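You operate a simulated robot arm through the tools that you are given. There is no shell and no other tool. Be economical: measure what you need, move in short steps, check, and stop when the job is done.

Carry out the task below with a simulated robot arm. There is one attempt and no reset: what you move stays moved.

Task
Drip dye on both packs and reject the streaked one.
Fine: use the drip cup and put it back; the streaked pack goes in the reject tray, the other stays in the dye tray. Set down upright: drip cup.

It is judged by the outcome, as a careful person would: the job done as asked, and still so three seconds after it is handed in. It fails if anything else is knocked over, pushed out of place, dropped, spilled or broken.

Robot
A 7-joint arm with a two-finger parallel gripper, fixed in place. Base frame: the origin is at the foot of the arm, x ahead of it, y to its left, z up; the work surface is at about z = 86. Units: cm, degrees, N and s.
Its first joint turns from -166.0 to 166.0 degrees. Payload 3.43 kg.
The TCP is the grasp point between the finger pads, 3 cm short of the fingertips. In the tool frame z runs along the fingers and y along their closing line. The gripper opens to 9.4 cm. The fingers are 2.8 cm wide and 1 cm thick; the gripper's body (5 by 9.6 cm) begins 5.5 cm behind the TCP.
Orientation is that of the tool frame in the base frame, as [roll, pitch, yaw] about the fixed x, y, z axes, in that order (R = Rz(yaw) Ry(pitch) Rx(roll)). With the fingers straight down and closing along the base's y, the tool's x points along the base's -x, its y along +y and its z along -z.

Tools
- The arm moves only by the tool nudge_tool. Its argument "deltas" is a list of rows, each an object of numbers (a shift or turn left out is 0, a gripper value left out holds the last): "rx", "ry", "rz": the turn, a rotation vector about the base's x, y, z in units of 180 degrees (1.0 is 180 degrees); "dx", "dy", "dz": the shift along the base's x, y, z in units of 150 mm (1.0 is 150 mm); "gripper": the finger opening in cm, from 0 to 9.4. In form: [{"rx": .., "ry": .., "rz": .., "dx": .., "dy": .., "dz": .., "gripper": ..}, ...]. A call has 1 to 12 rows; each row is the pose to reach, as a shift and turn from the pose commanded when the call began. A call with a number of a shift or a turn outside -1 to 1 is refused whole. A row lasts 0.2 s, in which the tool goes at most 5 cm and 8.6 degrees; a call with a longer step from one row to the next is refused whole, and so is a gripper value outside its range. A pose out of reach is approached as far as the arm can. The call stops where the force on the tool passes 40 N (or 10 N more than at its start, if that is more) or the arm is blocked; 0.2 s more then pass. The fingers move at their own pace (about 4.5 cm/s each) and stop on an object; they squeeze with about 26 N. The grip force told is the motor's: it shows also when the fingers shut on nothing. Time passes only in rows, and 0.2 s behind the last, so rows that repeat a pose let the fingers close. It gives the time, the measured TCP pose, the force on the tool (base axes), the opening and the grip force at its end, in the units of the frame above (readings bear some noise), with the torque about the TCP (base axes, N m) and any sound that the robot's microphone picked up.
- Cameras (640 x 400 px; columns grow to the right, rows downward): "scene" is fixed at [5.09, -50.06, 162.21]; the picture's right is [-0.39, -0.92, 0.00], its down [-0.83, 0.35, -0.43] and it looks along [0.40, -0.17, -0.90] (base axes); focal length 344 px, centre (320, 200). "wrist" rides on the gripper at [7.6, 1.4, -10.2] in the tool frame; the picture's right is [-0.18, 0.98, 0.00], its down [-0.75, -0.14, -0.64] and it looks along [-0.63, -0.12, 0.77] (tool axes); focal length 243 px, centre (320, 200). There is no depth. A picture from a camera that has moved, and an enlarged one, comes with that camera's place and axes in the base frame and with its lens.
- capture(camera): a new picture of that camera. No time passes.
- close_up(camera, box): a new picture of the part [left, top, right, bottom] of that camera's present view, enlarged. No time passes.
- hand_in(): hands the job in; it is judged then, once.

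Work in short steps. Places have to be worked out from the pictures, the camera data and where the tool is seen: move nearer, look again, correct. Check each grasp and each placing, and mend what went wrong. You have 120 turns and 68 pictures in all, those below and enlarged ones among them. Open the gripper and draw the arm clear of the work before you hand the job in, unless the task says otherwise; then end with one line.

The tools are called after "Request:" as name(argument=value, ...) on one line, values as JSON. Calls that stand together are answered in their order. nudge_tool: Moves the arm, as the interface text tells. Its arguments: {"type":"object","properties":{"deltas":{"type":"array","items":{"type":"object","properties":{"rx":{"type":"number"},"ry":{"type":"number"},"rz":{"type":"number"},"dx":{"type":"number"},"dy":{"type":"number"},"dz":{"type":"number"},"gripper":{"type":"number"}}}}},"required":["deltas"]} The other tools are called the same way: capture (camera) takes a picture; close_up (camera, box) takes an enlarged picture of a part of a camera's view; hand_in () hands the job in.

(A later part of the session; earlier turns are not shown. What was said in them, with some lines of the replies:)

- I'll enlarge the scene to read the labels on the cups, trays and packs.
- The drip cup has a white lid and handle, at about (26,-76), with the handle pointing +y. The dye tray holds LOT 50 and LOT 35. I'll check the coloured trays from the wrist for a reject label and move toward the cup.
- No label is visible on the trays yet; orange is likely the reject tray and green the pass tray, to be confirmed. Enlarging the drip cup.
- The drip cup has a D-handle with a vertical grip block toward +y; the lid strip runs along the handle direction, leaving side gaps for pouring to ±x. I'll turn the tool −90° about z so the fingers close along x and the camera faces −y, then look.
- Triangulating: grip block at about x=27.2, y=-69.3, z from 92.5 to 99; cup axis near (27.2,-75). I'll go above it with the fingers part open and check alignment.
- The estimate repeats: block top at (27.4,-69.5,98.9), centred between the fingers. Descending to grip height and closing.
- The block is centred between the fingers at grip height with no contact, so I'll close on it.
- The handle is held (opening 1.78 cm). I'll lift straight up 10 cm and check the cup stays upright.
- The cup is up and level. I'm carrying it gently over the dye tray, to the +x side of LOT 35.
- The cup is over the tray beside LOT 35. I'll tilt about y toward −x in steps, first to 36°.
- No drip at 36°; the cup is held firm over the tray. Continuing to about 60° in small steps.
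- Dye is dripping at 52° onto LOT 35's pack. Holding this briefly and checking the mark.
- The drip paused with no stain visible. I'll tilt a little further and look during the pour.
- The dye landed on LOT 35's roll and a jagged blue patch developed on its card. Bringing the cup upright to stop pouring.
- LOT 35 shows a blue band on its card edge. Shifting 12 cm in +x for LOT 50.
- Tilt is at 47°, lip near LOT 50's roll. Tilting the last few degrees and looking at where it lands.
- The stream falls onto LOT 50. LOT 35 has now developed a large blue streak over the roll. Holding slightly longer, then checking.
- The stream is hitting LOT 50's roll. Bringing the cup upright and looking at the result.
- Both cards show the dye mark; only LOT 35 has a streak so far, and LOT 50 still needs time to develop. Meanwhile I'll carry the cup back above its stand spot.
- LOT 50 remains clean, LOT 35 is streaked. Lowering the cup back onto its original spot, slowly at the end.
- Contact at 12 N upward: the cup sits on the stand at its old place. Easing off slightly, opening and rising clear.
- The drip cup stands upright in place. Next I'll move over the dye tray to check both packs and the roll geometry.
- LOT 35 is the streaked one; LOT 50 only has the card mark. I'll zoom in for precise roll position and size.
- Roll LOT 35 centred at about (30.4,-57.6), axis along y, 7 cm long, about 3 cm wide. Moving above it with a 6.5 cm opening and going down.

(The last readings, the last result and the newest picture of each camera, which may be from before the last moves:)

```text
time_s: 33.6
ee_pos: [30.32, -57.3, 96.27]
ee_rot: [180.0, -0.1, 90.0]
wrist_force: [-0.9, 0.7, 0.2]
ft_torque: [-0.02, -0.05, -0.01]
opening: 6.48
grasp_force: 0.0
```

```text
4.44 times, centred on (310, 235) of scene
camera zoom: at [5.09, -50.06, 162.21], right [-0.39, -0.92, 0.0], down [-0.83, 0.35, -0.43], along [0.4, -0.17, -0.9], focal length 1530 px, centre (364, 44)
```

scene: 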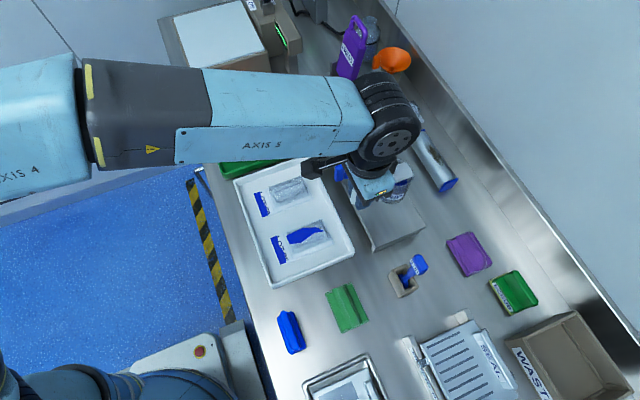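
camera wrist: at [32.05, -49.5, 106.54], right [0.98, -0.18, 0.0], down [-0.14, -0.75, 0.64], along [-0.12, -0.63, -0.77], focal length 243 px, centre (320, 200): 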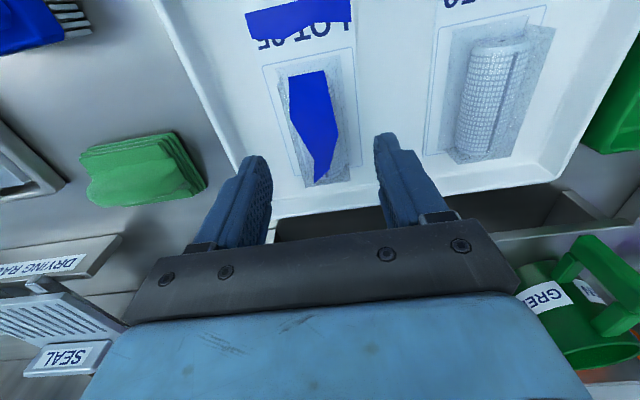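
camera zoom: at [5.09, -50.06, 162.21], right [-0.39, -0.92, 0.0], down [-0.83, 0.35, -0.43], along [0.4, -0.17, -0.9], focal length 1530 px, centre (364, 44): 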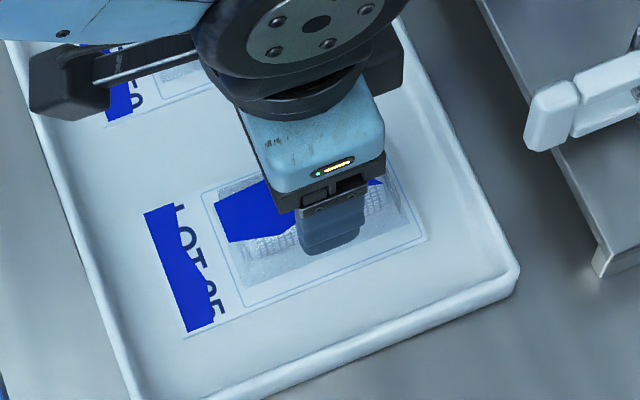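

The roll's centre works out at (30.4,-57.2), right under the TCP. Descending to about z=91 and closing.

Request:
nudge_tool(deltas=[{"dz": -0.13}, {"dz": -0.24}, {"dz": -0.31}, {"dz": -0.34}])

Request:
nudge_tool(deltas=[{"gripper": 4}, {"gripper": 1}, {"gripper": 0}, {"gripper": 0}, {"gripper": 0}])

Request:
capture(camera="wrist")

```text
time_s: 34.6
ee_pos: [30.38, -57.22, 91.21]
ee_rot: [180.0, 0.0, 90.0]
wrist_force: [0.3, 0.2, 0.4]
ft_torque: [-0.02, 0.01, 0.03]
opening: 6.49
grasp_force: 0.0
```

```text
time_s: 35.8
ee_pos: [30.56, -57.25, 91.27]
ee_rot: [-180.0, 0.0, 90.0]
wrist_force: [-0.2, 0.7, -0.2]
ft_torque: [-0.01, 0.02, -0.02]
opening: 3.91
grasp_force: 26.4
```

```text
23 pictures are left
camera wrist: at [32.09, -49.54, 101.48], right [0.98, -0.18, 0.0], down [-0.14, -0.75, 0.64], along [-0.12, -0.63, -0.77], focal length 243 px, centre (320, 200)
```

wrist: 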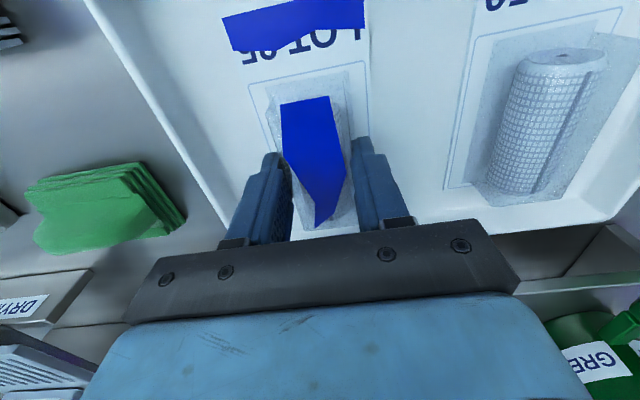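

Gripped at 3.91 cm wide. Lifting to check the pack comes along.

Request:
nudge_tool(deltas=[{"dz": 0.08}, {"dz": 0.25}, {"dz": 0.45}, {"dz": 0.65}, {"dz": 0.85}, {"dz": 0.95}])

Request:
capture(camera="wrist")

Request:
capture(camera="scene")

```text
time_s: 37.2
ee_pos: [30.46, -57.22, 105.61]
ee_rot: [180.0, 0.0, 90.1]
wrist_force: [-0.1, 0.4, -0.8]
ft_torque: [-0.01, 0.0, 0.02]
opening: 3.85
grasp_force: 25.9
```

```text
22 pictures are left
camera wrist: at [32.11, -49.51, 115.83], right [0.98, -0.18, 0.0], down [-0.14, -0.75, 0.64], along [-0.12, -0.63, -0.77], focal length 243 px, centre (320, 200)
```

wrist: 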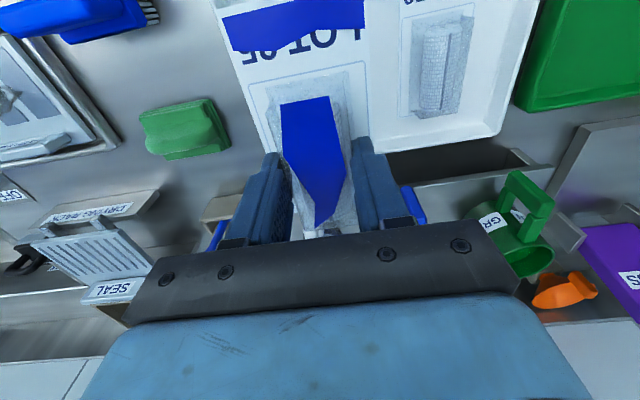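

```text
21 pictures are left
```

scene: 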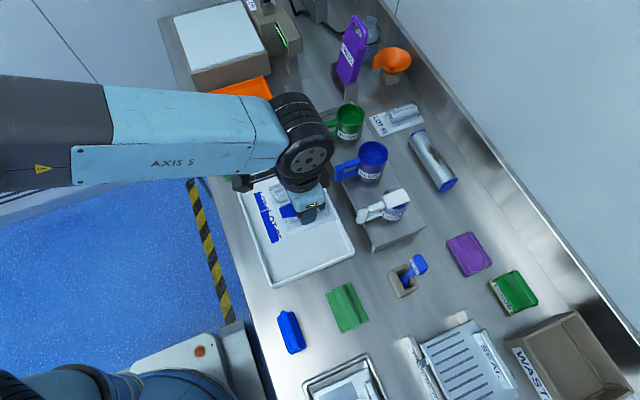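

The pack and its card came up together. I'll raise a little and carry it toward the coloured trays, checking for labels on the way.

Request:
nudge_tool(deltas=[{"dx": 0.1, "dy": 0.03, "dz": 0.1}, {"dx": 0.3, "dy": 0.06, "dz": 0.2}, {"dx": 0.55, "dy": 0.1, "dz": 0.25}, {"dx": 0.8, "dy": 0.13, "dz": 0.25}, {"dx": 1, "dy": 0.13, "dz": 0.25}])

Request:
nudge_tool(deltas=[{"dx": 0.2}, {"dx": 0.45}, {"dx": 0.7}, {"dx": 0.85}])

Request:
capture(camera="wrist")

Request:
capture(camera="scene")

```text
time_s: 38.4
ee_pos: [45.53, -55.52, 109.27]
ee_rot: [-180.0, 0.0, 90.0]
wrist_force: [-0.5, -0.4, 0.3]
ft_torque: [0.01, -0.04, 0.02]
opening: 3.87
grasp_force: 26.5
```

```text
time_s: 39.4
ee_pos: [58.43, -55.48, 109.07]
ee_rot: [-180.0, 0.0, 90.1]
wrist_force: [0.3, 0.7, 0.5]
ft_torque: [0.0, -0.01, 0.02]
opening: 3.88
grasp_force: 25.6
```

```text
20 pictures are left
camera wrist: at [59.94, -47.66, 119.29], right [0.98, -0.18, 0.0], down [-0.14, -0.75, 0.64], along [-0.12, -0.63, -0.77], focal length 243 px, centre (320, 200)
```

wrist: 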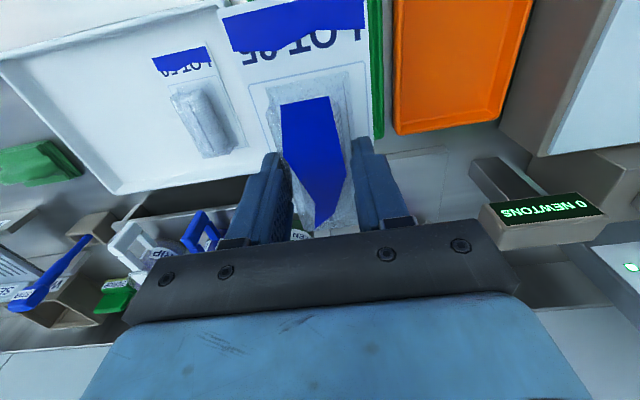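

```text
19 pictures are left
```

scene: 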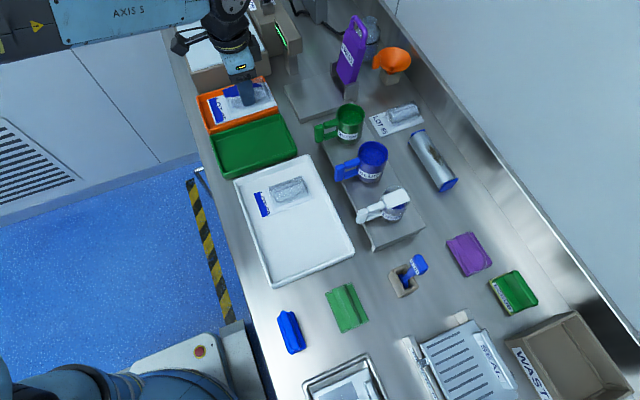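

LOT 50 is still clean. Checking the trays once more for any label, and the orange tray's extents.

Request:
close_up(camera="scene", box=[190, 70, 310, 190])

Request:
close_up(camera="wrist", box=[360, 0, 560, 150])

```text
3.33 times, centred on (250, 130) of scene
camera zoom: at [5.09, -50.06, 162.21], right [-0.39, -0.92, 0.0], down [-0.83, 0.35, -0.43], along [0.4, -0.17, -0.9], focal length 1148 px, centre (553, 433)
```

zoom: 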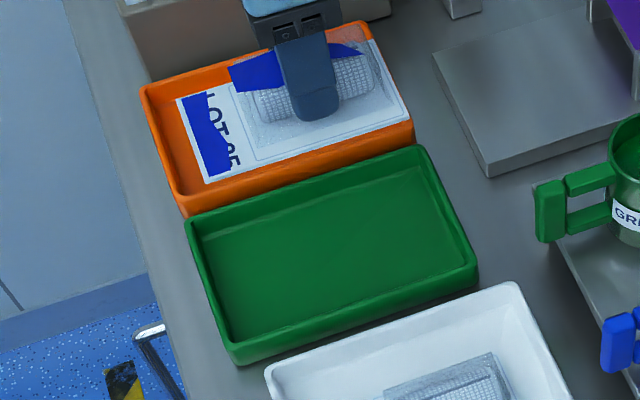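

```text
2.67 times, centred on (460, 75) of wrist
camera zoom: at [59.94, -47.66, 119.29], right [0.98, -0.18, 0.0], down [-0.14, -0.75, 0.64], along [-0.12, -0.63, -0.77], focal length 647 px, centre (-53, 533)
```

zoom: 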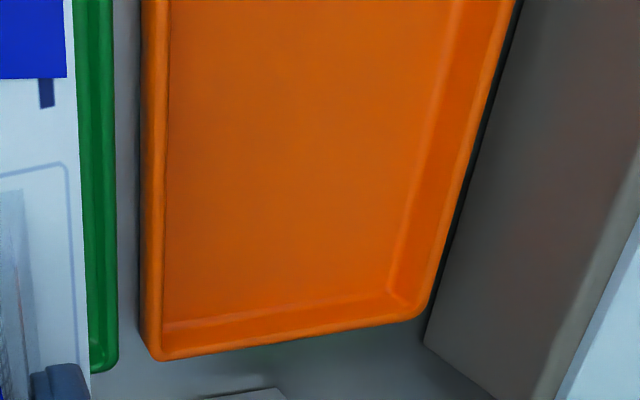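

No labels anywhere, so by convention orange is the reject tray and green the accept tray. The orange tray spans x 67–79.5 and y −63 to −45, so I'll move over its centre at x=73.2.

Request:
nudge_tool(deltas=[{"dx": 0.2}, {"dx": 0.45}, {"dx": 0.7}, {"dx": 0.9}, {"dx": 0.98}, {"dx": 0.98, "dz": -0.2}, {"dx": 0.98, "dz": -0.4}, {"dx": 0.98, "dz": -0.6}, {"dx": 0.98, "dz": -0.75}])

Request:
capture(camera="wrist")

Request:
close_up(camera="scene", box=[170, 30, 310, 150])

```text
time_s: 41.4
ee_pos: [72.93, -55.37, 97.74]
ee_rot: [179.9, -0.1, 90.1]
wrist_force: [-0.3, 0.5, 1.0]
ft_torque: [-0.01, -0.01, 0.03]
opening: 3.88
grasp_force: 26.0
```

```text
16 pictures are left
camera wrist: at [74.56, -47.57, 108.11], right [0.98, -0.18, 0.0], down [-0.14, -0.75, 0.64], along [-0.12, -0.63, -0.77], focal length 243 px, centre (320, 200)
```

wrist: 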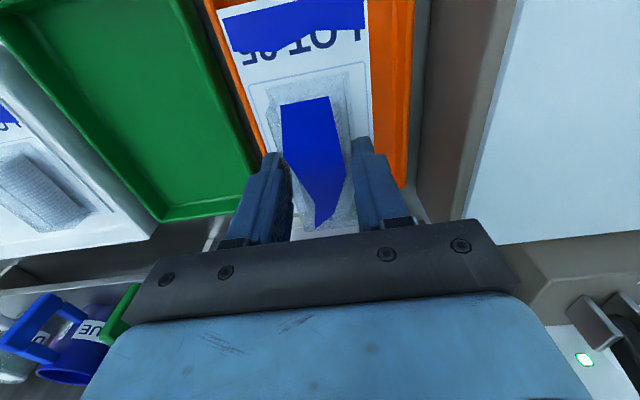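

```text
3.33 times, centred on (240, 90) of scene
camera zoom: at [5.09, -50.06, 162.21], right [-0.39, -0.92, 0.0], down [-0.83, 0.35, -0.43], along [0.4, -0.17, -0.9], focal length 1148 px, centre (587, 567)
```

zoom: 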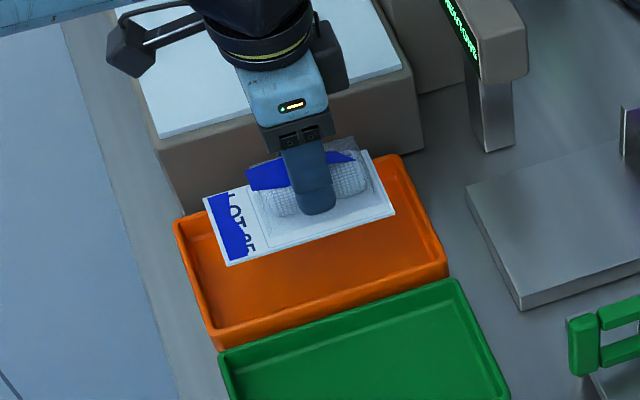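

The card fits within the orange tray, and the hand clears the box (its face is at about x=81). Lowering gently to the tray floor.

Request:
nudge_tool(deltas=[{"dz": -0.12}, {"dz": -0.22}, {"dz": -0.3}, {"dz": -0.36}, {"dz": -0.4}, {"dz": -0.42}])

Request:
close_up(camera="scene", box=[170, 30, 310, 150])

```text
time_s: 42.8
ee_pos: [73.07, -55.44, 91.55]
ee_rot: [179.9, 0.0, 89.9]
wrist_force: [0.6, 0.2, 0.4]
ft_torque: [0.0, 0.01, 0.06]
opening: 3.85
grasp_force: 25.9
```

```text
3.33 times, centred on (240, 90) of scene
camera zoom: at [5.09, -50.06, 162.21], right [-0.39, -0.92, 0.0], down [-0.83, 0.35, -0.43], along [0.4, -0.17, -0.9], focal length 1148 px, centre (587, 567)
```

zoom: 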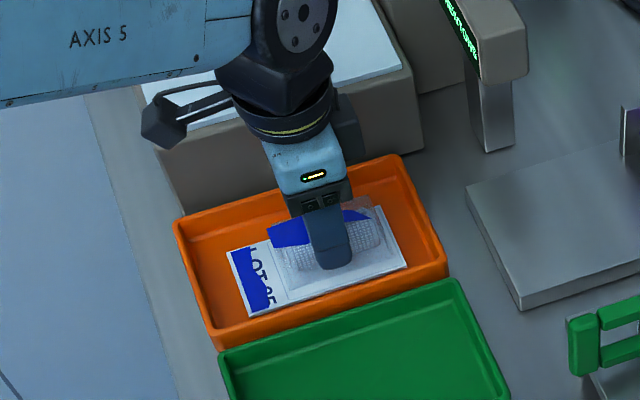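

The pack is inside the orange tray with no contact yet. Creeping down until contact.

Request:
nudge_tool(deltas=[{"dz": -0.015}, {"dz": -0.025}])

```text
time_s: 43.4
ee_pos: [73.05, -55.46, 91.25]
ee_rot: [180.0, -0.1, 89.9]
wrist_force: [0.8, -0.8, 3.2]
ft_torque: [0.07, -0.04, 0.05]
opening: 3.84
grasp_force: 26.3
```

Light contact (3 N) at z=91.25, same as the pick height. Opening and rising.

Request:
nudge_tool(deltas=[{"gripper": 5}, {"gripper": 6.5}, {"gripper": 6.5}, {"gripper": 6.5}])

Request:
nudge_tool(deltas=[{"dz": 0.15}, {"dz": 0.4}, {"dz": 0.7}, {"dz": 1}])

Request:
nudge_tool(deltas=[{"dx": -0.2, "dy": 0.1, "dz": 0.1}, {"dx": -0.4, "dy": 0.2, "dz": 0.2}, {"dx": -0.6, "dy": 0.35, "dz": 0.3}, {"dx": -0.75, "dy": 0.5, "dz": 0.4}])

Request:
capture(camera="scene")

Request:
close_up(camera="scene", box=[320, 60, 460, 260])

```text
time_s: 44.4
ee_pos: [72.98, -55.4, 91.26]
ee_rot: [179.9, 0.0, 89.9]
wrist_force: [0.5, 0.0, 1.5]
ft_torque: [-0.03, 0.02, 0.02]
opening: 6.48
grasp_force: 0.0
```

```text
time_s: 45.4
ee_pos: [73.02, -55.59, 106.53]
ee_rot: [-179.8, 0.0, 90.0]
wrist_force: [0.9, 0.3, -0.5]
ft_torque: [0.02, 0.03, -0.02]
opening: 6.49
grasp_force: 0.1
```

```text
time_s: 46.4
ee_pos: [61.67, -48.04, 112.32]
ee_rot: [-179.9, -0.1, 90.0]
wrist_force: [0.4, -0.2, -0.9]
ft_torque: [0.02, 0.04, 0.0]
opening: 6.5
grasp_force: 0.0
```

```text
13 pictures are left
```

scene: 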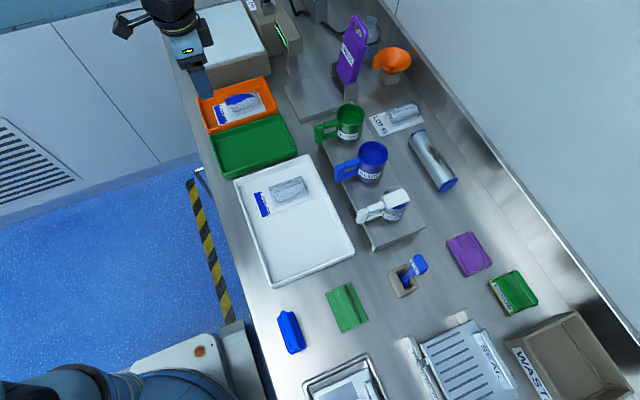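

```text
2.00 times, centred on (390, 160) of scene
camera zoom: at [5.09, -50.06, 162.21], right [-0.39, -0.92, 0.0], down [-0.83, 0.35, -0.43], along [0.4, -0.17, -0.9], focal length 689 px, centre (180, 280)
```

zoom: 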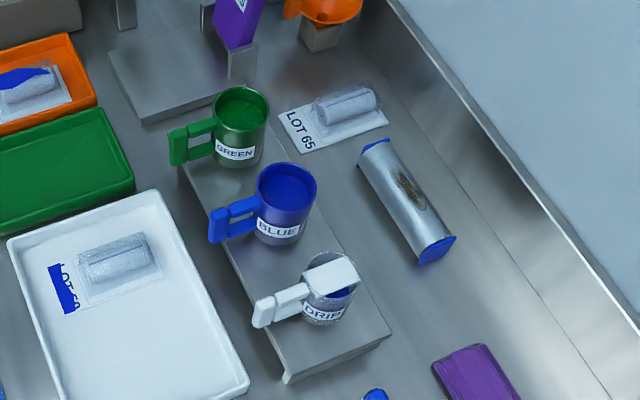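

Everything is in place. One last wrist look at the aisle-facing tray sides, in case one has a label.

Request:
nudge_tool(deltas=[{"dy": 0.25}, {"dy": 0.5}, {"dy": 0.75}, {"dy": 1}])

Request:
capture(camera="wrist")

```text
time_s: 47.4
ee_pos: [61.68, -32.86, 112.25]
ee_rot: [-179.8, 0.0, 89.8]
wrist_force: [-0.5, -0.6, 0.0]
ft_torque: [0.03, 0.0, 0.01]
opening: 6.5
grasp_force: 0.1
```

```text
11 pictures are left
camera wrist: at [63.33, -25.14, 122.44], right [0.98, -0.19, 0.0], down [-0.14, -0.75, 0.64], along [-0.12, -0.63, -0.77], focal length 243 px, centre (320, 200)
```

wrist: 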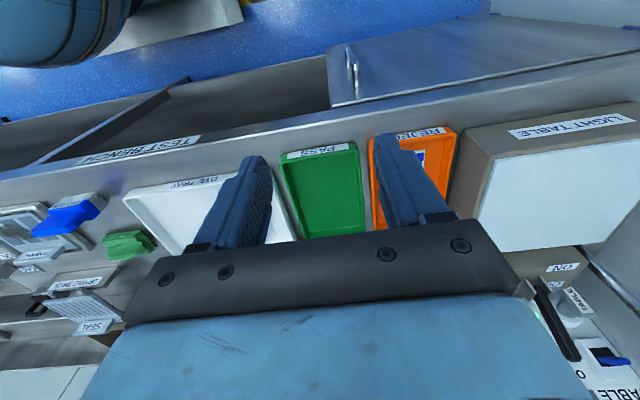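

The labels are readable now: green says PASS, orange says REJECT, and white says DYE TRAY. The arm is clear and the gripper open, so I'm handing in.

Request:
hand_in()

```text
The job is handed in.
```

I dripped dye on both packs. LOT 35 streaked and is now in the orange REJECT tray, LOT 50 stayed clean and is still in the dye tray, and the drip cup is back upright on its stand.
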